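You operate a simulated robot arm through the tools that you are given. There is no shell and no other tool. Be economical: measure what you need, move in short steps, check, and stop when the job is done.

Carry out the task below with a simulated robot arm. There is one attempt and no reset: what you move stays moved.

TASK
Put the big iron weight on the cork-lined tray. Then fetch the teal arch and set it on the black leather notebook.
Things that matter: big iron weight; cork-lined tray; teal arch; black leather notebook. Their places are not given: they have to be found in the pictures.

It is judged by the outcome, as a careful person would: the job done as asked, and still so three seconds after it is handed in. It fails if anything else is knocked over, pushed out of place, dropped, spilled or broken.

THE ROBOT
A 6-joint arm with a two-finger parallel gripper, fixed in place. Base frame: the origin is at the foot of the arm, x ahead of it, y to its left, z up; the work surface is at about z = 750. Lengths are in mm, angles in rad, forces in N, time in s.
With the tool pointing down near the work surface it reaches from about 180 to 640 mm from the base axis. Its first joint turns from -1.152 to 1.152 rad. Payload 2.7 kg.
Tool frame: the origin (TCP) lies between the finger pads and is the grasp point; the fingertips stand 23 mm ahead of it; z points along the fingers, y is the line along which they close. The gripper opens to 94 mm. The fingers are 38 mm wide and 10 mm thick; the gripper's body (54 by 96 mm) begins 39 mm behind the TCP.
Orientation is that of the tool frame in the base frame, as a unit quaternion [x, y, z, w]. With the fingers straight down and closing along the base's y, the tool's x points along the base's -x, its y along +y and its z along -z.

THE INTERFACE
- The arm moves only by the tool play_rows. Its arguments are lists of equal length, an entry for each row: "travel": the shift along the tool's x, y, z in mm, a list of three; "angular": the turn, a rotation vector about the tool's x, y, z in degrees, a list of three; "fingers": the finger opening in mm, from 0 to 94. In form: {"travel": [[tx, ty, tz], ...], "angular": [[rx, ry, rz], ...], "fingers": [fingers, ...]}. A call has 1 to 10 rows; each row shifts and turns the commanded pose from where the row before left it, along the tool's axes as they then stand. A row lasts 0.2 s, in which the tool goes at most 50 mm and 0.15 rad; a call with a longer step from one row to the next is refused whole, and so is a gripper value outside its range. A pose out of reach is approached as far as the arm can. The call stops where the force on the tool passes 40 N (or 10 N more than at its start, if that is more) or the arm is blocked; 0.2 s more then pass. The fingers move at their own pace (about 45 mm/s each) and stop on an object; they squeeze with about 41 N. The grip force told is the motor's: it shows also when the fingers shut on nothing. Time passes only in rows, and 0.2 s behind the last, so rows that do not move let the fingers close. It gives the time, the measured TCP pose, the force on the tool (base axes), the opening and the grip force at its end, in the units of the frame above (readings bear some noise), and new pictures: "pictures" is both (left out), scene, wrist or none.
- Cameras (640 x 400 px; columns grow to the right, rows downward): "scene" is fixed at [83.4, -444.6, 1397.6]; the picture's right is [0.66, -0.75, 0.00], its down [-0.49, -0.43, -0.76] and it looks along [0.57, 0.50, -0.65] (base axes); focal length 322 px, centre (320, 200). "wrist" rides on the gripper at [-39, 0, -44] in the tool frame; the picture's right is [0.00, -1.00, 0.00], its down [0.97, 0.00, -0.24] and it looks along [0.24, 0.00, 0.97] (tool axes); focal length 218 px, centre (320, 200).
- pixel_to_xyz(camera, pixels): for up to 12 pixels [column, row] of the newest picture of that camera ("zoom" is the newest enlarged one), the place [x, y, z] in the base frame of the surface seen there, good to about 3 mm. No time passes.
- inspect(camera, box): a new picture of the part [left, top, right, bottom] of that camera's present view, enlarged. No time passes.
- hand_in(): hands the job in; it is judged then, once.

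Work in short steps. Measure before you move; look again where a grasp or a placing could have gone wrong, and mend it. You have 80 turns and 120 pictures in all, the two below and enlarged ones among them. Open the gripper and draw the arm clear of the work before you hand the job in, unless the task says otherwise; then end with one line.

The tools are called as name(argument=value, ...) on one line, values as JSON. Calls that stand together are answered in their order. play_rows: Moves the arm, as the interface text tells. Its arguments: {"type":"object","properties":{"travel":{"type":"array","items":{"type":"array","items":{"type":"number"}}},"angular":{"type":"array","items":{"type":"array","items":{"type":"number"}}},"fingers":{"type":"array","items":{"type":"number"}},"pictures":{"type":"string","enum":["both","scene","wrist","none"]}},"required":["travel","angular","fingers"]} The other tools are called the same way: pixel_to_xyz (camera, pixels) gives the place of the surface under pixels of a picture; inspect (camera, box) takes an enlarged picture of a part of a camera's view; hand_in () hands the job in.

At the start:

```text
t: 0.0
ee_pos: [452.5, 182.1, 1042.3]
ee_rot: [0.0, 1.0, 0.0, 0.0]
wrist_force: [-0.2, 0.7, 0.6]
opening: 93.9
gripper_force: 0.0
```

scene: 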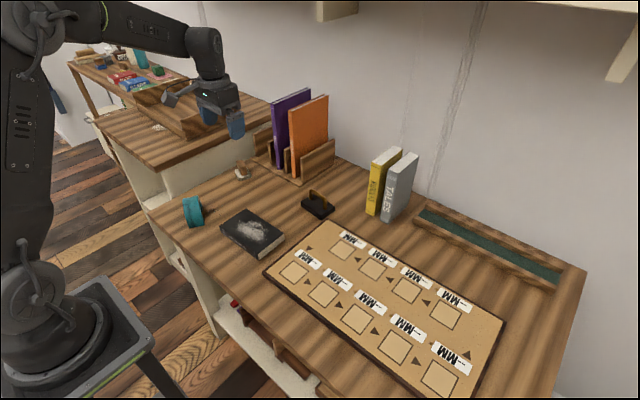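
wrist: 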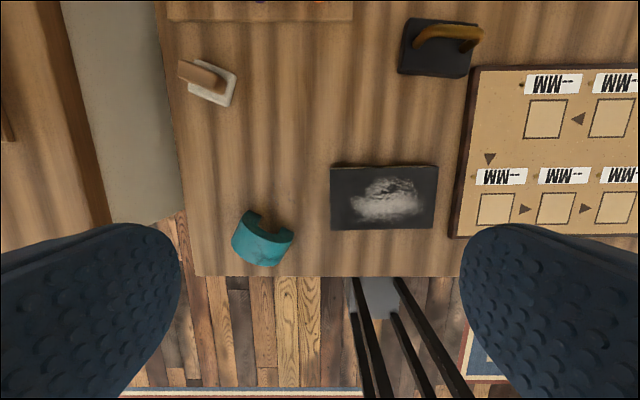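

The scene shows the teal arch near (193,211), the notebook near (252,232), a black object with a handle at (318,204), and a cork board at (385,310). I'll enlarge these to identify them.

inspect(camera="scene", box=[160, 160, 360, 285])

inspect(camera="scene", box=[260, 190, 600, 400])

inspect(camera="scene", box=[60, 30, 280, 168])

```text
3.20 times, centred on (260, 222) of scene
```

zoom: 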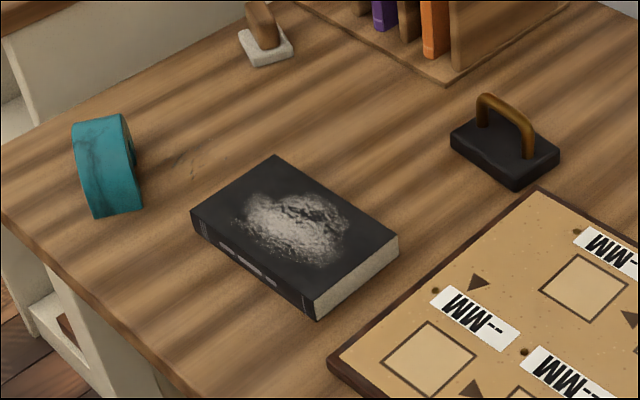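

```text
1.88 times, centred on (430, 295) of scene
```

zoom: 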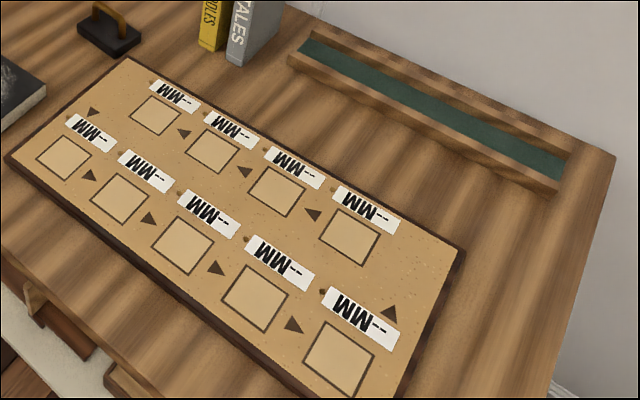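

```text
2.90 times, centred on (170, 99) of scene
```

zoom: 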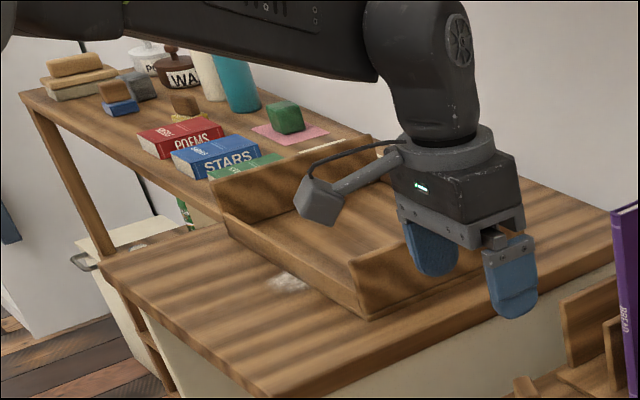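

The wooden tray behind the gripper, at about (190,115), could be the cork-lined tray. I'll measure these places and look at that tray more closely.

pixel_to_xyz(camera="scene", pixels=[[165, 128], [187, 128], [150, 105], [318, 208], [252, 232], [193, 211], [385, 320], [241, 172], [480, 240], [120, 80], [318, 190], [250, 135]])

inspect(camera="scene", box=[120, 75, 220, 145])

inspect(camera="wrist", box=[160, 0, 640, 280])

```text
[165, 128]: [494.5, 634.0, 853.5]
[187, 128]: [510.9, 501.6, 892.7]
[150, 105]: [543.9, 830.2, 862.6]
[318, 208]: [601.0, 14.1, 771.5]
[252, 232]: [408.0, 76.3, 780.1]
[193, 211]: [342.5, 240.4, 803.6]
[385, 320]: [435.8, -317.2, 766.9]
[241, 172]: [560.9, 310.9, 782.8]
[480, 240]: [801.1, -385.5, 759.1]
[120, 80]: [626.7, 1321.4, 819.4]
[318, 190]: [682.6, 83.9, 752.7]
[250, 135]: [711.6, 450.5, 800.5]
```

```text
5.71 times, centred on (170, 110) of scene
```

zoom: 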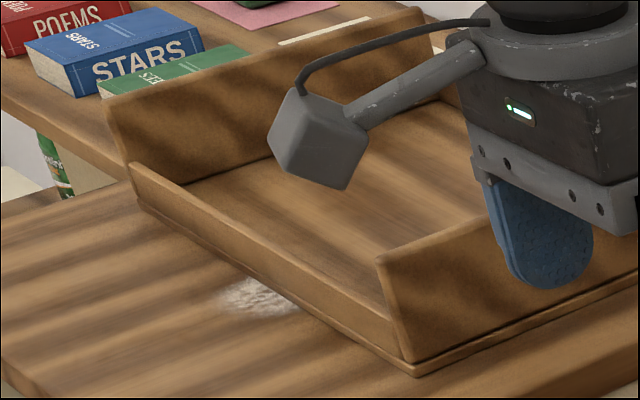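

```text
1.33 times, centred on (400, 140) of wrist
```

zoom: 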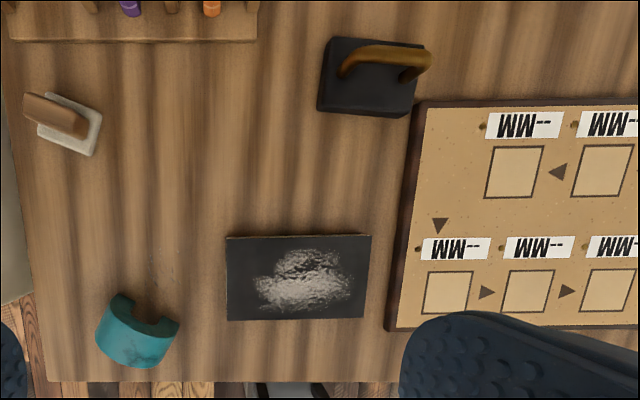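

The cork board with the dark rim is the only cork-lined piece, and the black block with the bar handle is the iron weight. I'll measure both, using an enlarged wrist view of the weight.

inspect(camera="wrist", box=[380, 0, 508, 80])

inspect(camera="scene", box=[290, 180, 350, 220])

pixel_to_xyz(camera="scene", pixels=[[265, 273], [325, 222], [502, 320], [345, 248], [295, 270], [322, 294], [341, 248], [372, 268], [390, 350], [320, 270], [355, 290]])

```text
5.00 times, centred on (444, 40) of wrist
```

zoom: 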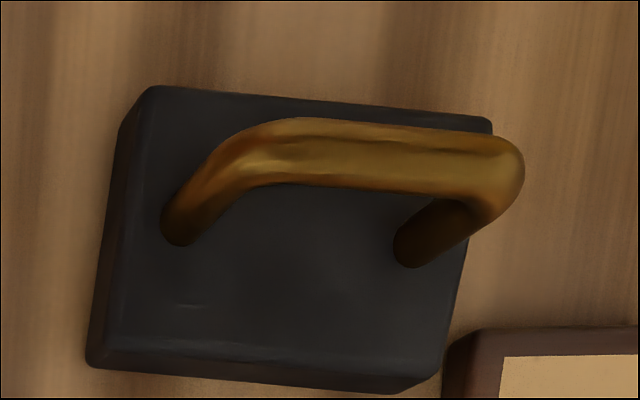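

```text
10.00 times, centred on (320, 200) of scene
```

zoom: 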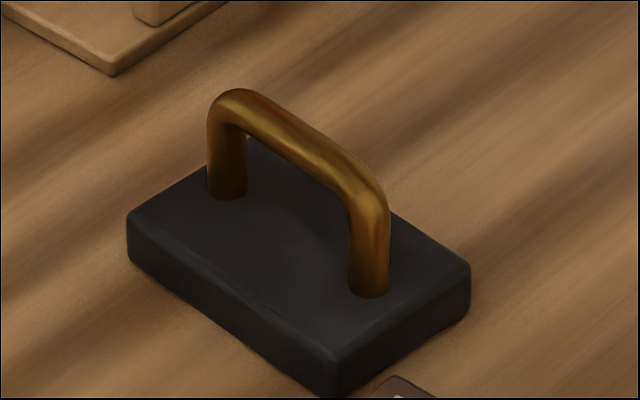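

```text
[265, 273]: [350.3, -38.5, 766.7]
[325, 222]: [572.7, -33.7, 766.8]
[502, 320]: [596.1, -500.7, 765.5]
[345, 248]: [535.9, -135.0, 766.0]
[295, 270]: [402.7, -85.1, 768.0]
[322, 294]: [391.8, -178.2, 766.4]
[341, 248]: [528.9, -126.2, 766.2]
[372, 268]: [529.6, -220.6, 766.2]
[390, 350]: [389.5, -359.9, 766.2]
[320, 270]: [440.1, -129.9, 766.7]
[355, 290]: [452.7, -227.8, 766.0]
```

The board top is at z≈766, spanning about x 350–575 and y −35 to −500. Now I'll measure the weight's handle and base corners on the zoom.

pixel_to_xyz(camera="zoom", pixels=[[240, 95], [300, 140], [370, 185], [225, 190], [370, 285], [135, 220], [335, 355], [460, 268], [280, 250], [335, 385]])

```text
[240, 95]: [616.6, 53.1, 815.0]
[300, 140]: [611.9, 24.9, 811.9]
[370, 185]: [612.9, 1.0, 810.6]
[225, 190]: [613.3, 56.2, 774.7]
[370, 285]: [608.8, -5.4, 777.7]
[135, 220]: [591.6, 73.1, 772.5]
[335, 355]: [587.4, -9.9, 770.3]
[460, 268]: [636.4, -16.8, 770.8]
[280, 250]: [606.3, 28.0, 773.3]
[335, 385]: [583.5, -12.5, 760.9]
```

The handle bar is centred near (612,26), with its top at z≈815, running nearly along y with a tilt of about 4.5°. I'll check clearance to the nearby books and organizer before approaching.

pixel_to_xyz(camera="scene", pixels=[[373, 212], [371, 185], [382, 217], [299, 183], [294, 150], [327, 160], [333, 145], [255, 158], [384, 150]])

play_rows(travel=[[-20, -20, 0], [-20, -20, 0], [-20, -20, 0], [-20, -20, 0], [-20, -20, 0], [-20, -20, 0], [-20, -20, 0], [-15, -15, 0], [0, 0, 0]], angular=[[0, 0, 0], [0, 0, 0], [0, 0, 0], [0, 0, 0], [0, 0, 0], [0, 0, 0], [0, 0, 0], [0, 0, 0], [0, 0, 0]], fingers=[60, 60, 60, 60, 60, 60, 60, 60, 60], pictures="none")

```text
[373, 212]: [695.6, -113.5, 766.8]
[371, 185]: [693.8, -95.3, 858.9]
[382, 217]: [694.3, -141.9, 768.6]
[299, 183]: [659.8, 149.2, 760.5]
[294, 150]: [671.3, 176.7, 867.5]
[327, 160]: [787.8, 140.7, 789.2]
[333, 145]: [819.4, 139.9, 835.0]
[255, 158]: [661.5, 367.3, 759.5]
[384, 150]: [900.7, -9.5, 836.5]
```

```text
t: 2.0
ee_pos: [609.0, 27.5, 1042.0]
ee_rot: [0.0, 1.0, 0.001, 0.0]
wrist_force: [0.5, 0.1, 0.3]
opening: 60.0
gripper_force: 0.2
```

Clearance is good: the organizer starts at y>130 and the books at x>690. Next I'll turn the tool about 94° to close across the bar, descending partway.

play_rows(travel=[[0, 0, 8], [0, 0, 8], [0, 0, 8], [0, 0, 8], [0, 0, 8], [0, 0, 8], [0, 0, 8], [0, 0, 8], [0, 0, 8], [0, 0, 8]], angular=[[0, 0, 8.5], [0, 0, 8.5], [0, 0, 8.5], [0, 0, 8.5], [0, 0, 8.5], [0, 0, 8.5], [0, 0, 8.5], [0, 0, 8.5], [0, 0, 8.5], [0, 0, 8.5]], fingers=[60, 60, 60, 60, 60, 60, 60, 60, 60, 60], pictures="none")

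play_rows(travel=[[0, 0, 10], [0, 0, 10], [0, 0, 15], [0, 0, 15], [0, 0, 0]], angular=[[0, 0, 4.5], [0, 0, 4.5], [0, 0, 0], [0, 0, 0], [0, 0, 0]], fingers=[60, 60, 60, 60, 60])

```text
t: 4.2
ee_pos: [606.7, 27.9, 963.0]
ee_rot: [0.676, 0.737, 0.0, 0.001]
wrist_force: [0.3, -0.2, 0.5]
opening: 60.2
gripper_force: 0.0
```

```text
t: 5.4
ee_pos: [608.1, 26.4, 911.8]
ee_rot: [0.731, 0.683, -0.001, 0.0]
wrist_force: [-0.1, -0.2, -0.3]
opening: 59.9
gripper_force: 0.2
```

scene: 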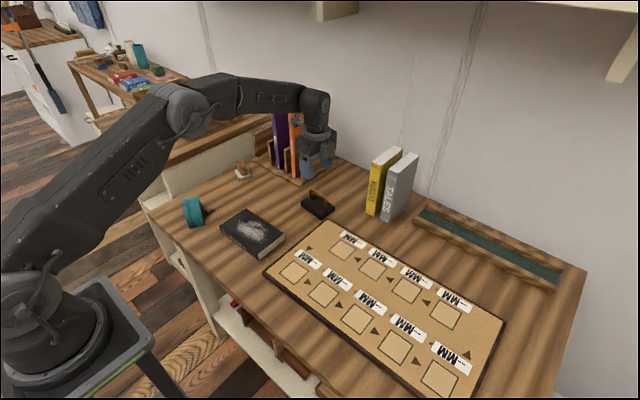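
wrist: 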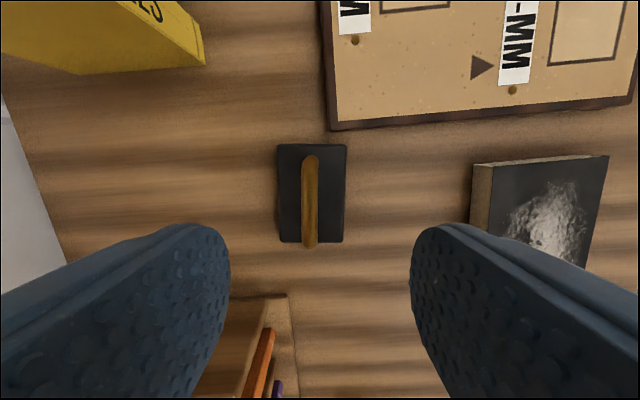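

The bar shows at column ≈311, rows 155–245, aligned with the picture's vertical. I'll measure it precisely.

pixel_to_xyz(camera="wrist", pixels=[[311, 170], [311, 200], [310, 235], [345, 148], [281, 148], [340, 240], [282, 240]])

```text
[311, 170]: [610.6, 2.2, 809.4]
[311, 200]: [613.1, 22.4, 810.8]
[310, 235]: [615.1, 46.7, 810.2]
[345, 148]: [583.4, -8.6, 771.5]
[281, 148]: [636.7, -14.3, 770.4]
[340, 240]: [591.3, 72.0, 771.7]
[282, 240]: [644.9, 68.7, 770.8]
```

The bar centre is about (613.5,28), with its top at z≈812. I'll shift 5 mm in x and 2 mm in y and go down to z≈803 so the fingertips stay above the block top at 772.

play_rows(travel=[[2, 5.5, 15], [0, 0, 20], [0, 0, 20], [0, 0, 20], [0, 0, 18], [0, 0, 15], [0, 0, 0]], angular=[[0, 0, 0], [0, 0, 0], [0, 0, 0], [0, 0, 0], [0, 0, 0], [0, 0, 0], [0, 0, 0]], fingers=[60, 60, 60, 60, 60, 60, 60])

```text
t: 7.0
ee_pos: [613.7, 30.3, 804.0]
ee_rot: [0.731, 0.682, 0.0, 0.0]
wrist_force: [-0.5, 0.5, -0.5]
opening: 60.2
gripper_force: 0.1
```

scene: 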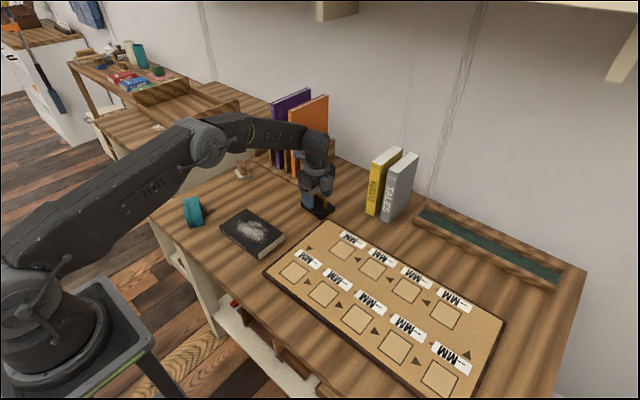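
wrist: 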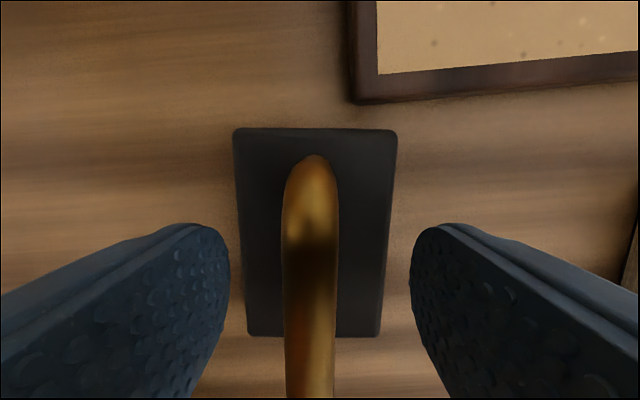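

The bar lies between the fingers, so I'll close on it and lift slightly.

play_rows(travel=[[0, 0, 0], [0, 0, 0], [0, 0, 0], [0, 0, 0], [0, 0, 0]], angular=[[0, 0, 0], [0, 0, 0], [0, 0, 0], [0, 0, 0], [0, 0, 0]], fingers=[2, 2, 2, 2, 2], pictures="none")

play_rows(travel=[[0, 0, -5], [0, 0, -10], [0, 0, -15], [0, 0, -20], [0, 0, 0]], angular=[[0, 0, 0], [0, 0, 0], [0, 0, 0], [0, 0, 0], [0, 0, 0]], fingers=[2, 2, 2, 2, 2])

```text
t: 8.2
ee_pos: [613.2, 30.4, 805.5]
ee_rot: [0.732, 0.682, 0.001, 0.001]
wrist_force: [2.9, 0.8, 0.6]
opening: 11.4
gripper_force: 41.2
```

```text
t: 9.4
ee_pos: [613.6, 29.9, 855.0]
ee_rot: [0.731, 0.682, -0.001, 0.0]
wrist_force: [0.6, -0.6, -1.0]
opening: 2.0
gripper_force: 0.1
```

scene: 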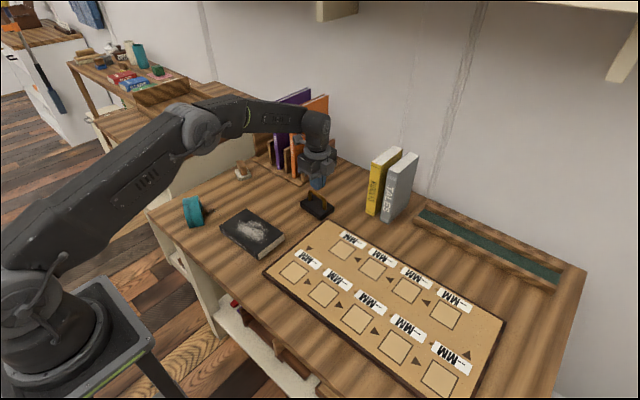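
wrist: 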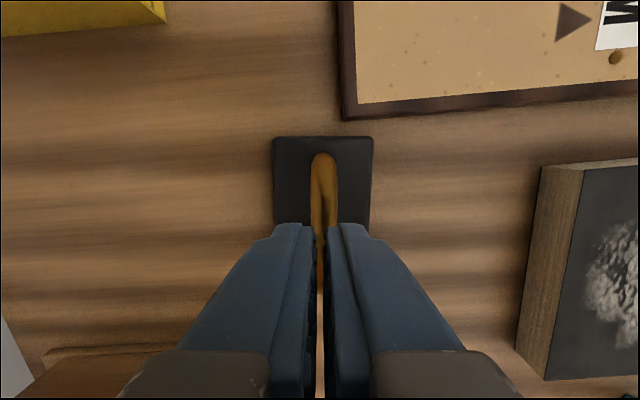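

The lift came up empty (opening 2.0) because the bar slipped out, and the weight still appears to be in place. I'll check the weight and the bar's height before trying again.

inspect(camera="scene", box=[290, 180, 350, 220])

pixel_to_xyz(camera="wrist", pixels=[[324, 165], [324, 185], [324, 210], [278, 140], [368, 140]])

```text
10.00 times, centred on (320, 200) of scene
```

zoom: 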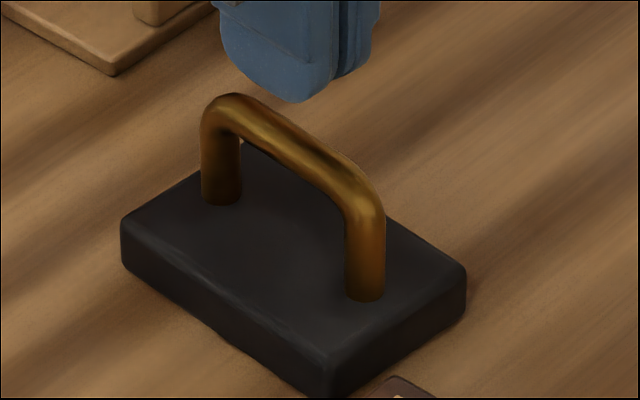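

```text
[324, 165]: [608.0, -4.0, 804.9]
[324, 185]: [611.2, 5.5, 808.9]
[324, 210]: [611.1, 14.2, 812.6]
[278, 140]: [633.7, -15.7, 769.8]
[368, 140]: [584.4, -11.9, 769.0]
```

The weight shifted only about 2 mm and still stands upright. I'll regrasp deeper (TCP z≈799), squeeze longer, then lift very slowly while reading the force.

play_rows(travel=[[0, -1.5, 0], [0, 0, 0], [0, 0, 0], [0, 0, 15], [0, 0, 15], [0, 0, 15], [0, 0, 11], [0, 0, 0]], angular=[[0, 0, 0], [0, 0, 0], [0, 0, 0], [0, 0, 0], [0, 0, 0], [0, 0, 0], [0, 0, 0], [0, 0, 0]], fingers=[40, 40, 40, 40, 40, 40, 40, 40], pictures="none")

play_rows(travel=[[0, 0, 0], [0, 0, 0], [0, 0, 0], [0, 0, 0], [0, 0, 0], [0, 0, 0]], angular=[[0, 0, 0], [0, 0, 0], [0, 0, 0], [0, 0, 0], [0, 0, 0], [0, 0, 0]], fingers=[0, 0, 0, 0, 0, 0], pictures="none")

play_rows(travel=[[0, 0, -1], [0, 0, -1], [0, 0, -1], [0, 0, -1], [0, 0, 0]], angular=[[0, 0, 0], [0, 0, 0], [0, 0, 0], [0, 0, 0], [0, 0, 0]], fingers=[0, 0, 0, 0, 0])

```text
t: 11.2
ee_pos: [612.2, 28.6, 796.6]
ee_rot: [0.731, 0.682, 0.0, 0.0]
wrist_force: [0.5, -0.1, -0.1]
opening: 39.9
gripper_force: 0.2
```

```text
t: 12.6
ee_pos: [611.7, 28.1, 797.6]
ee_rot: [0.731, 0.682, 0.0, 0.0]
wrist_force: [2.8, -0.4, -0.4]
opening: 11.5
gripper_force: 41.3
```

```text
t: 13.8
ee_pos: [612.4, 30.0, 801.7]
ee_rot: [0.732, 0.681, 0.0, 0.001]
wrist_force: [0.3, 0.2, -9.0]
opening: 11.7
gripper_force: 40.9
```

scene: 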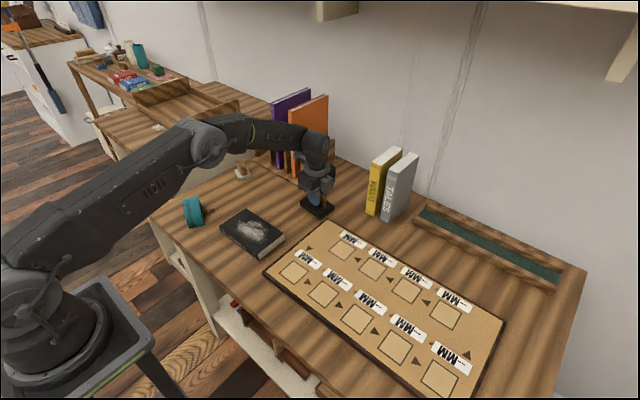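
wrist: 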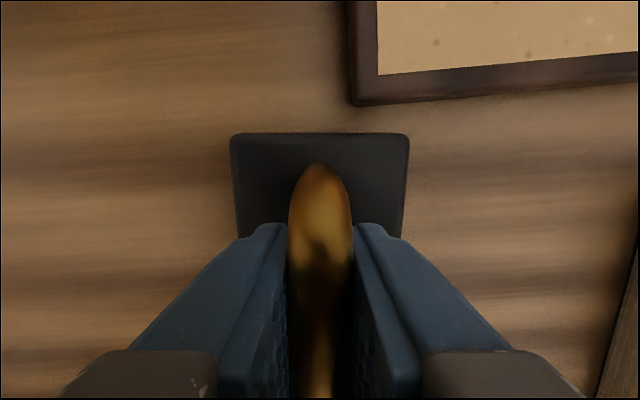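

The tool now reads −9 N. I'll lift another 8 mm slowly and see whether that force stays constant (carried) or falls (slipping).

play_rows(travel=[[0, 0, -1], [0, 0, -1], [0, 0, -1], [0, 0, -1], [0, 0, 0]], angular=[[0, 0, 0], [0, 0, 0], [0, 0, 0], [0, 0, 0], [0, 0, 0]], fingers=[0, 0, 0, 0, 0], pictures="none")

play_rows(travel=[[0, 0, -1], [0, 0, -1], [0, 0, -1], [0, 0, -1], [0, 0, 0]], angular=[[0, 0, 0], [0, 0, 0], [0, 0, 0], [0, 0, 0], [0, 0, 0]], fingers=[0, 0, 0, 0, 0])

inspect(camera="scene", box=[290, 180, 350, 220])

```text
t: 15.0
ee_pos: [611.9, 28.5, 806.6]
ee_rot: [0.731, 0.682, -0.001, 0.0]
wrist_force: [0.2, -0.2, -7.0]
opening: 11.8
gripper_force: 41.3
```

```text
t: 16.2
ee_pos: [612.6, 29.1, 809.3]
ee_rot: [0.731, 0.682, 0.001, 0.0]
wrist_force: [-0.6, -0.3, -7.8]
opening: 11.8
gripper_force: 40.6
```

scene: 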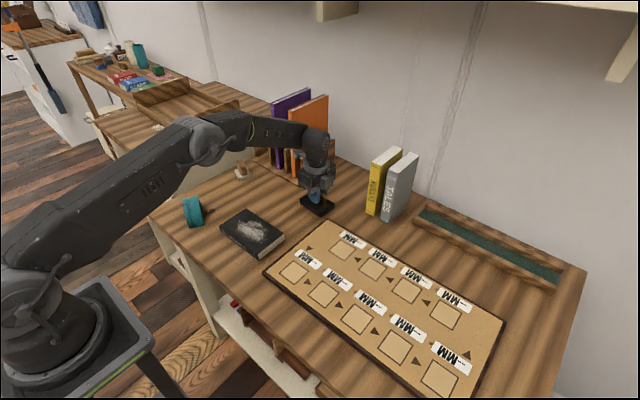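
wrist: 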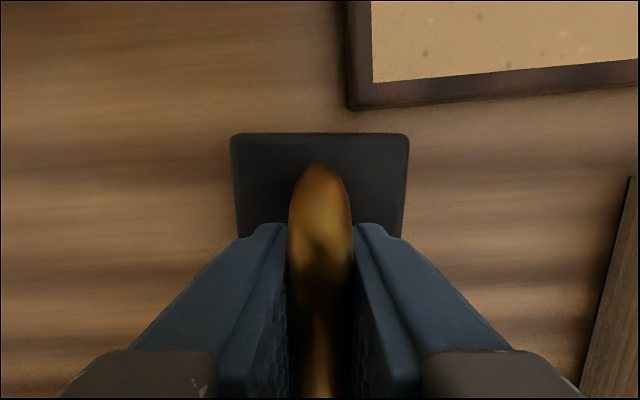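

```text
10.00 times, centred on (320, 200) of scene
```

zoom: 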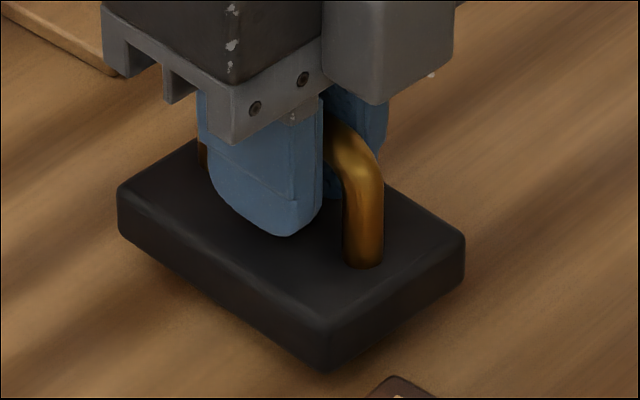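

The weight is carried, reading a steady ~8 N, with its bottom 47.6 mm below the TCP. I'll raise it gently.

play_rows(travel=[[0, 0, -2], [0, 0, -3], [0, 0, -4], [0, 0, -5], [0, 0, -5], [0, 0, -5], [0, 0, -5], [0, 0, -4], [0, 0, -2], [0, 0, 0]], angular=[[0, 0, 0], [0, 0, 0], [0, 0, 0], [0, 0, 0], [0, 0, 0], [0, 0, 0], [0, 0, 0], [0, 0, 0], [0, 0, 0], [0, 0, 0]], fingers=[0, 0, 0, 0, 0, 0, 0, 0, 0, 0], pictures="scene")

```text
t: 18.4
ee_pos: [611.4, 29.5, 845.8]
ee_rot: [0.731, 0.682, 0.0, 0.001]
wrist_force: [0.3, 0.0, -7.5]
opening: 11.1
gripper_force: 41.5
```

scene: 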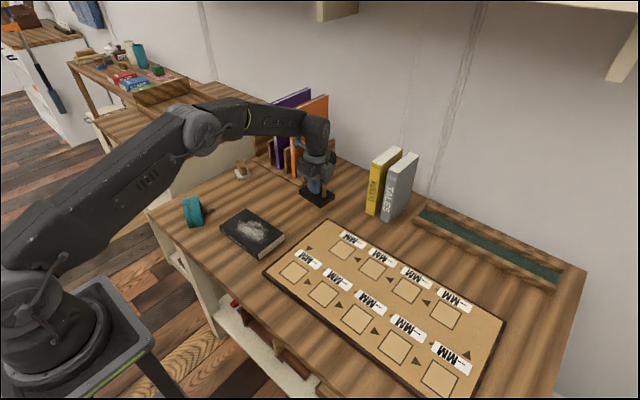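

It's still held at 7.5 N. I'll carry it gently toward (470,-160) over the board.

play_rows(travel=[[-3, -1.9, 0], [-7, -4.5, 0], [-12, -7.7, 0], [-12, -7.7, 0], [-12, -7.7, 0], [-12, -7.7, 0], [-12, -7.7, 0], [-12, -7.7, 0], [-12, -7.7, 0], [-12, -7.7, 0]], angular=[[0, 0, 0], [0, 0, 0], [0, 0, 0], [0, 0, 0], [0, 0, 0], [0, 0, 0], [0, 0, 0], [0, 0, 0], [0, 0, 0], [0, 0, 0]], fingers=[0, 0, 0, 0, 0, 0, 0, 0, 0, 0], pictures="none")

play_rows(travel=[[-12, -7.6, 0], [-12, -7.6, 0], [-12, -7.6, 0], [-12, -7.6, 0], [-12, -7.6, 0], [-12, -7.6, 0], [-12, -7.6, 0], [-7, -4.5, 0], [-3, -2, 0], [0, 0, 0]], angular=[[0, 0, 0], [0, 0, 0], [0, 0, 0], [0, 0, 0], [0, 0, 0], [0, 0, 0], [0, 0, 0], [0, 0, 0], [0, 0, 0], [0, 0, 0]], fingers=[0, 0, 0, 0, 0, 0, 0, 0, 0, 0])

inspect(camera="scene", box=[280, 170, 440, 270])

```text
t: 20.6
ee_pos: [536.4, -72.4, 845.9]
ee_rot: [0.73, 0.683, 0.0, 0.0]
wrist_force: [0.2, -0.2, -7.3]
opening: 11.3
gripper_force: 41.1
```

```text
t: 22.8
ee_pos: [471.4, -161.0, 845.7]
ee_rot: [0.732, 0.682, -0.001, 0.001]
wrist_force: [-0.5, 0.1, -9.6]
opening: 11.6
gripper_force: 41.5
```

scene: 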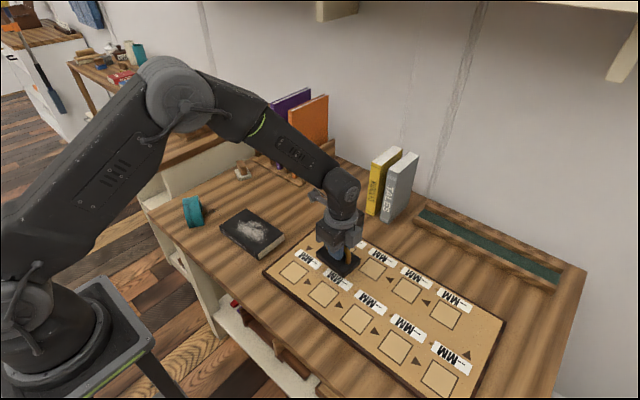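
wrist: 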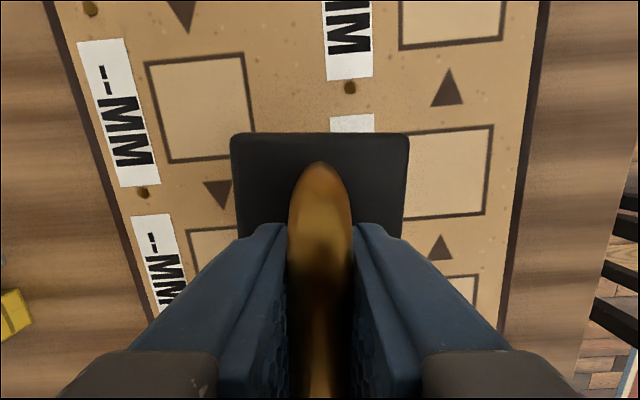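

```text
4.00 times, centred on (360, 220) of scene
```

zoom: 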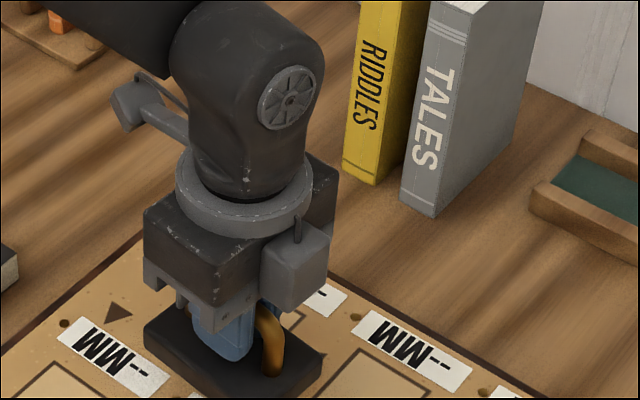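

The weight is over the board's interior. I'll lower it about 32 mm slowly until it touches.

play_rows(travel=[[0, 0, 4], [0, 0, 5], [0, 0, 5], [0, 0, 5], [0, 0, 4], [0, 0, 3], [0, 0, 2], [0, 0, 1.5], [0, 0, 1], [0, 0, 0]], angular=[[0, 0, 0], [0, 0, 0], [0, 0, 0], [0, 0, 0], [0, 0, 0], [0, 0, 0], [0, 0, 0], [0, 0, 0], [0, 0, 0], [0, 0, 0]], fingers=[0, 0, 0, 0, 0, 0, 0, 0, 0, 0])

inspect(camera="scene", box=[300, 220, 380, 290])

```text
t: 25.0
ee_pos: [470.5, -162.8, 813.9]
ee_rot: [0.731, 0.682, 0.0, -0.001]
wrist_force: [0.0, -0.4, -8.5]
opening: 11.7
gripper_force: 41.3
```

scene: 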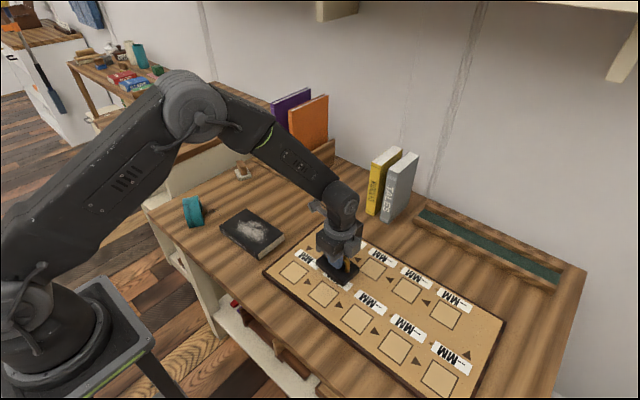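
wrist: 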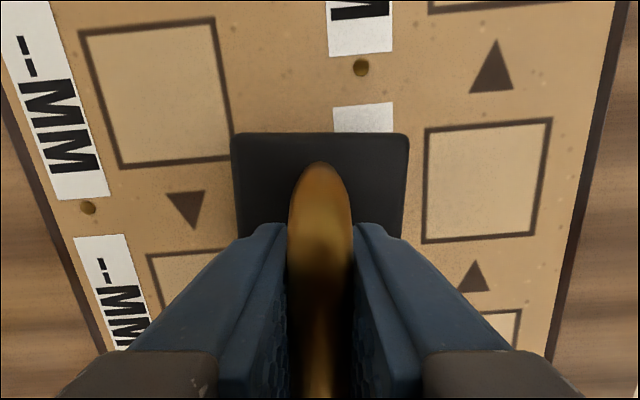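

```text
5.71 times, centred on (340, 255) of scene
```

zoom: 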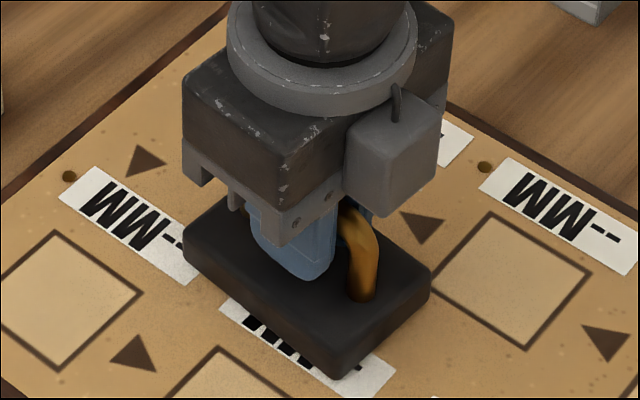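

The tool still carries 8.5 N, so it isn't down yet. I'll go on in 1 mm steps.

play_rows(travel=[[0, 0, 1], [0, 0, 1], [0, 0, 0]], angular=[[0, 0, 0], [0, 0, 0], [0, 0, 0]], fingers=[0, 0, 0], pictures="none")

play_rows(travel=[[0, 0, 1], [0, 0, 1], [0, 0, 0]], angular=[[0, 0, 0], [0, 0, 0], [0, 0, 0]], fingers=[0, 0, 0], pictures="none")

```text
t: 25.8
ee_pos: [470.8, -162.6, 811.9]
ee_rot: [0.731, 0.682, 0.0, 0.0]
wrist_force: [0.9, -0.2, -7.8]
opening: 11.5
gripper_force: 41.3
```

```text
t: 26.6
ee_pos: [471.5, -161.3, 812.6]
ee_rot: [0.731, 0.683, 0.001, 0.001]
wrist_force: [-5.9, 5.3, 14.0]
opening: 11.6
gripper_force: 41.2
```

The force went to +14 N, so it is on the board. I'll back off 1 mm, open, and rise.

play_rows(travel=[[0, 0, -1], [0, 0, 0], [0, 0, 0], [0, 0, 0], [0, 0, 0]], angular=[[0, 0, 0], [0, 0, 0], [0, 0, 0], [0, 0, 0], [0, 0, 0]], fingers=[0, 0, 45, 45, 45], pictures="none")

play_rows(travel=[[0, 0, -15], [0, 0, -25], [0, 0, -30], [0, 0, -30], [0, 0, -20], [0, 0, 0]], angular=[[0, 0, 0], [0, 0, 0], [0, 0, 0], [0, 0, 0], [0, 0, 0], [0, 0, 0]], fingers=[45, 45, 45, 45, 45, 45])

inspect(camera="scene", box=[160, 180, 224, 240])

```text
t: 27.8
ee_pos: [471.7, -161.6, 811.2]
ee_rot: [0.731, 0.683, 0.0, 0.0]
wrist_force: [1.0, 0.0, 0.1]
opening: 44.9
gripper_force: 0.2
```

```text
t: 29.2
ee_pos: [471.0, -161.8, 931.2]
ee_rot: [0.731, 0.682, 0.0, 0.001]
wrist_force: [-0.4, -0.1, 0.5]
opening: 45.0
gripper_force: 0.0
```

scene: 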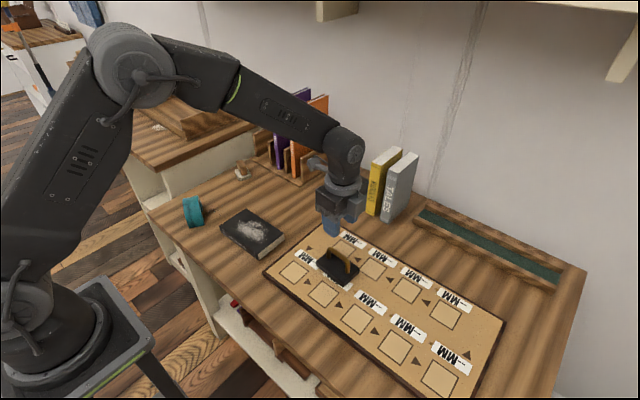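
wrist: 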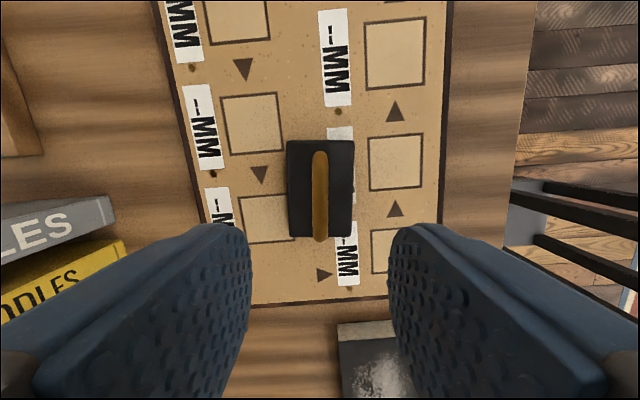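

```text
6.67 times, centred on (192, 210) of scene
```

zoom: 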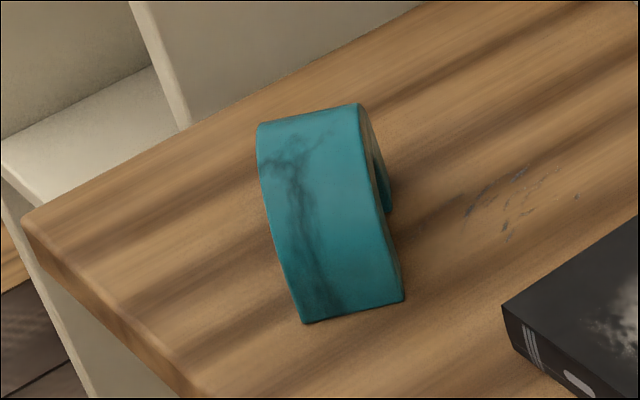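

The weight sits squarely on the cork board. Now I'll turn the tool back, rise, and travel over the arch at about (343,240).

play_rows(travel=[[0, 0, -8], [0, 0, -8], [0, 0, -8], [0, 0, -8], [0, 0, -8], [0, 0, -8], [0, 0, -8], [0, 0, -8], [0, 0, -8], [0, 0, -8]], angular=[[0, 0, -8.5], [0, 0, -8.5], [0, 0, -8.5], [0, 0, -8.5], [0, 0, -8.5], [0, 0, -8.5], [0, 0, -8.5], [0, 0, -8.5], [0, 0, -8.5], [0, 0, -8.5]], fingers=[90, 90, 90, 90, 90, 90, 90, 90, 90, 90], pictures="none")

play_rows(travel=[[0, 0, 0], [10, 45, 0], [10, 45, 0], [10, 45, 0], [10, 45, 0], [10, 45, 0], [10, 45, 0], [10, 45, 0], [10, 45, 0], [10, 30, 0]], angular=[[0, 0, -8.5], [0, 0, -0.5], [0, 0, 0], [0, 0, 0], [0, 0, 0], [0, 0, 0], [0, 0, 0], [0, 0, 0], [0, 0, 0], [0, 0, 0]], fingers=[90, 90, 90, 90, 90, 90, 90, 90, 90, 90])

```text
t: 31.4
ee_pos: [470.2, -161.3, 1011.6]
ee_rot: [0.076, 0.997, 0.0, 0.0]
wrist_force: [-0.6, -0.5, -0.5]
opening: 89.9
gripper_force: 0.2
```

```text
t: 33.6
ee_pos: [380.7, 229.3, 1013.6]
ee_rot: [0.0, 1.0, 0.0, 0.0]
wrist_force: [-0.2, 0.0, 0.1]
opening: 89.8
gripper_force: 0.2
```

scene: 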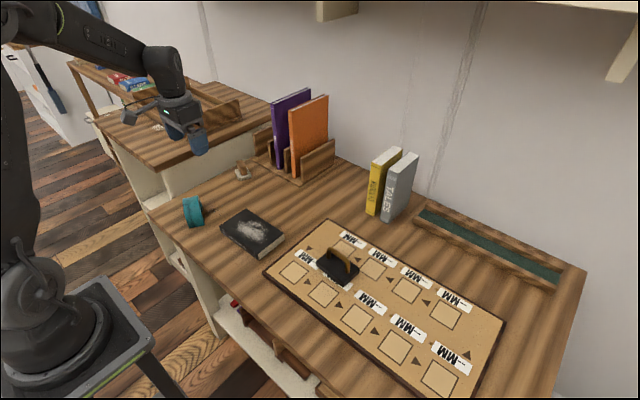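
wrist: 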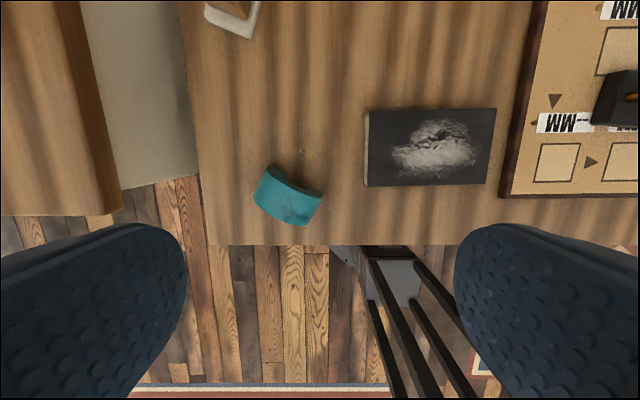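

inspect(camera="wrist", box=[240, 150, 336, 240])

pixel_to_xyz(camera="wrist", pixels=[[370, 183], [485, 180], [372, 114], [492, 112], [290, 195], [268, 172], [318, 192], [256, 198], [305, 222], [288, 182]])

```text
4.44 times, centred on (288, 195) of wrist
```

zoom: 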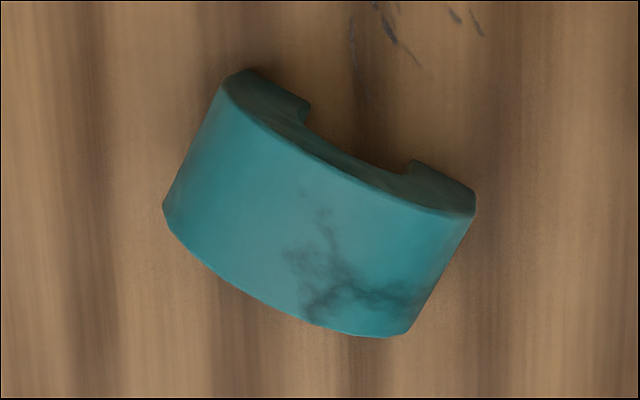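

```text
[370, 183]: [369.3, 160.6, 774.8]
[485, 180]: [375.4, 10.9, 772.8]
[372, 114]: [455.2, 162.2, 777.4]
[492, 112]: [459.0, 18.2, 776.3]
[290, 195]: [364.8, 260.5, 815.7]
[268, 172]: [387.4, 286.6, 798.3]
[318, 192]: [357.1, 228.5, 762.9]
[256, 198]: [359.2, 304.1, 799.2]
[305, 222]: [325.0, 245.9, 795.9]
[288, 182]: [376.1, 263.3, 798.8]
```

The arch stands upright on two legs with its span along roughly (0.47,0.88) and its crown at z≈816. I'll measure its edges on a zoom.

inspect(camera="wrist", box=[240, 150, 336, 240])

pixel_to_xyz(camera="zoom", pixels=[[232, 90], [468, 216], [170, 208], [405, 328], [345, 172], [285, 280], [315, 225], [290, 95], [430, 175], [345, 150], [375, 195], [250, 130]])

```text
4.44 times, centred on (288, 195) of wrist
```

zoom: 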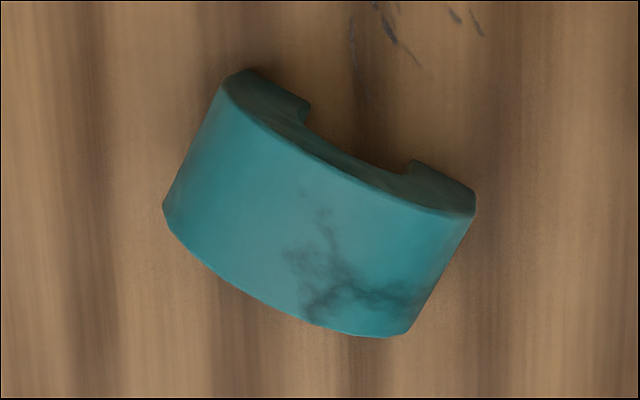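

```text
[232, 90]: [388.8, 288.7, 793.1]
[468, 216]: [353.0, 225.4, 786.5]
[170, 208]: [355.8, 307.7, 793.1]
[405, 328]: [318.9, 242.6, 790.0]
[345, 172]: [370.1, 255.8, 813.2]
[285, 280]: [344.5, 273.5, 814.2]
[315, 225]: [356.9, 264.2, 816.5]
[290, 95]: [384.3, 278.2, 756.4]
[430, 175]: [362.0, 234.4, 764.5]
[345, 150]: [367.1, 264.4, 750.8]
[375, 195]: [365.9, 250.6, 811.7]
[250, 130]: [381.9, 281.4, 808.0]
```

The arch centre is about (354.5,265.5), the span direction (0.49,0.87), and the depth 38 mm. I'll centre above it, turn −60.2° so the fingers close across the depth, and descend partway.

play_rows(travel=[[26.2, 36.2, 0], [0, 0, 14], [0, 0, 14], [0, 0, 14], [0, 0, 14], [0, 0, 14], [0, 0, 14], [0, 0, 14], [0, 0, 14], [0, 0, 0]], angular=[[0, 0, 0], [0, 0, -7.525], [0, 0, -7.525], [0, 0, -7.525], [0, 0, -7.525], [0, 0, -7.525], [0, 0, -7.525], [0, 0, -7.525], [0, 0, -7.525], [0, 0, 0]], fingers=[80, 80, 80, 80, 80, 80, 80, 80, 80, 80])

```text
t: 35.8
ee_pos: [356.2, 266.0, 899.5]
ee_rot: [-0.504, 0.864, 0.0, 0.001]
wrist_force: [-0.4, -0.1, -0.1]
opening: 80.0
gripper_force: 0.1
```

scene: 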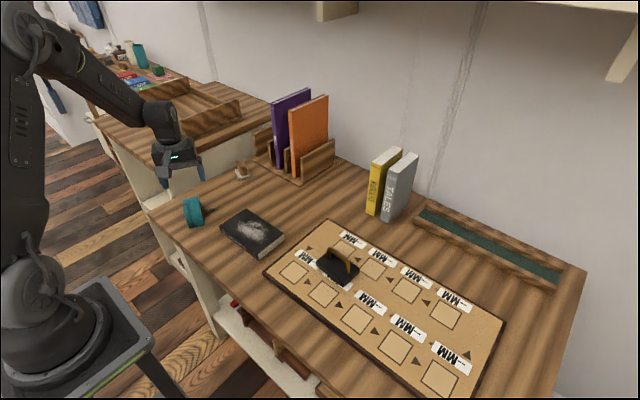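
wrist: 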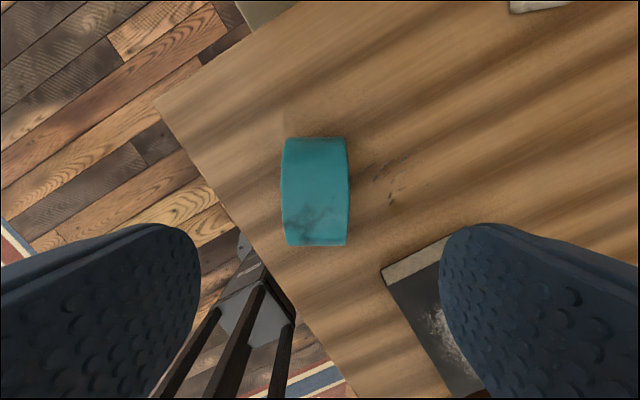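

The arch is aligned with the picture at columns 282–349. I'll measure it again from this nearer view, including the notebook corner.

pixel_to_xyz(camera="wrist", pixels=[[287, 145], [345, 145], [283, 195], [347, 195], [290, 241], [345, 241], [315, 195], [315, 140], [315, 243], [316, 170]])

```text
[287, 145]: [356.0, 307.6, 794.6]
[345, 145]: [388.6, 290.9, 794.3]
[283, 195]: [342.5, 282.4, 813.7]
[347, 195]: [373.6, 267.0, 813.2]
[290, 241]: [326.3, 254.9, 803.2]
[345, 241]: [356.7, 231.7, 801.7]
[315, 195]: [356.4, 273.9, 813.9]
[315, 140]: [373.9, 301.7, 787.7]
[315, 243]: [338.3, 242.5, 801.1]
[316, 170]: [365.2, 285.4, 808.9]
```

Lateral error is only about 2 mm. I'll correct it and descend to z≈797, with the fingertips at 774.

play_rows(travel=[[0, 1.8, 12], [0, 0, 20], [0, 0, 20], [0, 0, 20], [0, 0, 18], [0, 0, 12], [0, 0, 0]], angular=[[0, 0, 0], [0, 0, 0], [0, 0, 0], [0, 0, 0], [0, 0, 0], [0, 0, 0], [0, 0, 0]], fingers=[80, 80, 80, 80, 80, 80, 80])

```text
t: 37.4
ee_pos: [353.7, 264.3, 798.0]
ee_rot: [-0.502, 0.865, 0.001, 0.001]
wrist_force: [0.7, 0.9, 0.1]
opening: 80.1
gripper_force: 0.1
```

scene: 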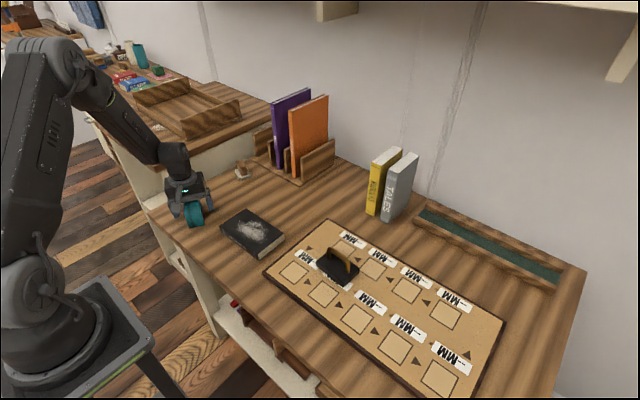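
wrist: 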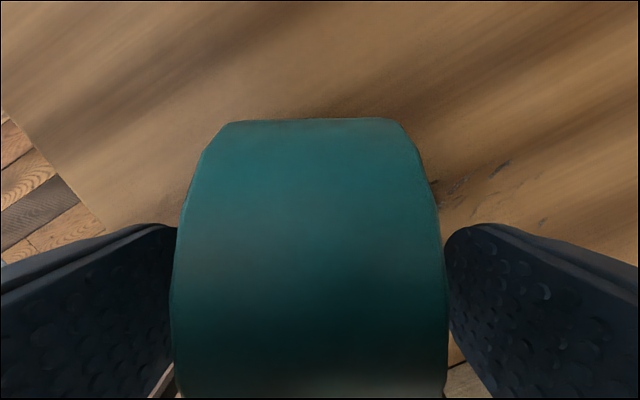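

The arch is between the fingers, so I'll close, then lift slowly a few millimetres.

play_rows(travel=[[0, 0, 0], [0, 0, 0], [0, 0, 0], [0, 0, 0], [0, 0, 0]], angular=[[0, 0, 0], [0, 0, 0], [0, 0, 0], [0, 0, 0], [0, 0, 0]], fingers=[10, 10, 10, 10, 10], pictures="none")

play_rows(travel=[[0, 0, -1], [0, 0, -2], [0, 0, -3], [0, 0, -4], [0, 0, -5], [0, 0, -5], [0, 0, 0]], angular=[[0, 0, 0], [0, 0, 0], [0, 0, 0], [0, 0, 0], [0, 0, 0], [0, 0, 0], [0, 0, 0]], fingers=[10, 10, 10, 10, 10, 10, 10])

inspect(camera="scene", box=[150, 160, 246, 240])

```text
t: 38.6
ee_pos: [354.8, 265.0, 797.8]
ee_rot: [-0.502, 0.865, 0.0, 0.0]
wrist_force: [-1.1, 0.8, -0.4]
opening: 41.7
gripper_force: 41.0
```

```text
t: 40.2
ee_pos: [353.6, 266.8, 817.8]
ee_rot: [-0.502, 0.865, 0.001, 0.001]
wrist_force: [0.0, 0.7, -3.8]
opening: 41.8
gripper_force: 41.0
```

scene: 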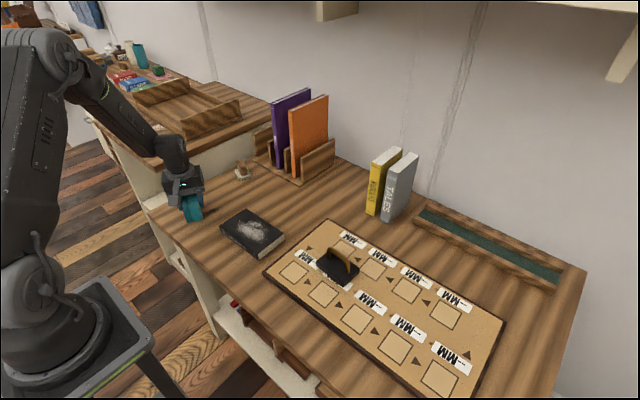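
wrist: 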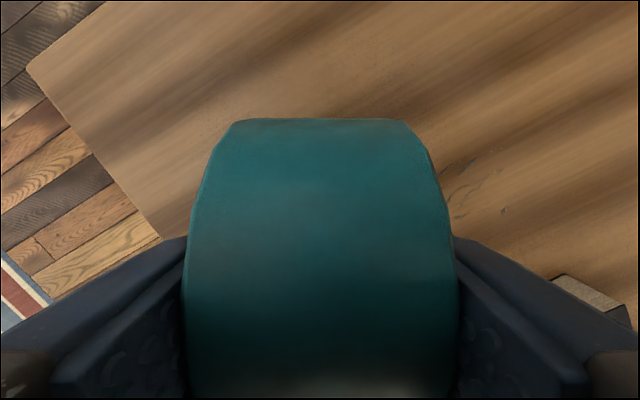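

```text
5.00 times, centred on (198, 200) of scene
```

zoom: 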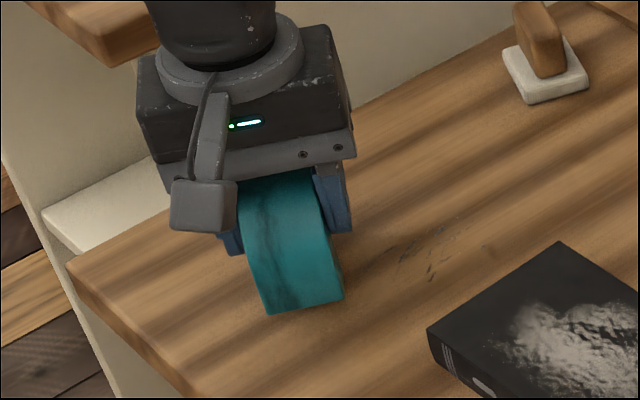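

The arch is held (−3.8 N, opening 41.8), with its feet 48 mm below the TCP. I'll measure the notebook's top from the scene camera while raising further.

pixel_to_xyz(camera="scene", pixels=[[222, 227], [246, 211], [282, 235], [260, 253], [252, 232], [240, 230], [262, 240], [235, 220], [270, 232]])

play_rows(travel=[[0, 0, -3], [0, 0, -6], [0, 0, -8], [0, 0, -8], [0, 0, -8], [0, 0, -8], [0, 0, -4], [0, 0, 0]], angular=[[0, 0, 0], [0, 0, 0], [0, 0, 0], [0, 0, 0], [0, 0, 0], [0, 0, 0], [0, 0, 0], [0, 0, 0]], fingers=[10, 10, 10, 10, 10, 10, 10, 10], pictures="none")

```text
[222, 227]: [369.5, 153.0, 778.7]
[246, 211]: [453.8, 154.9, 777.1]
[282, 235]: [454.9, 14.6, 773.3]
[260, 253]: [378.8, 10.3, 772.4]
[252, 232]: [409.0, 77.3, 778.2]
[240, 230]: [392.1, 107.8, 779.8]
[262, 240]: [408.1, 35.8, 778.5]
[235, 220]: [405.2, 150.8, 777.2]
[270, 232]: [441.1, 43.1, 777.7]
```

```text
t: 42.0
ee_pos: [353.3, 265.0, 863.3]
ee_rot: [-0.502, 0.865, 0.0, 0.001]
wrist_force: [-0.1, -0.6, -3.6]
opening: 41.9
gripper_force: 40.9
```

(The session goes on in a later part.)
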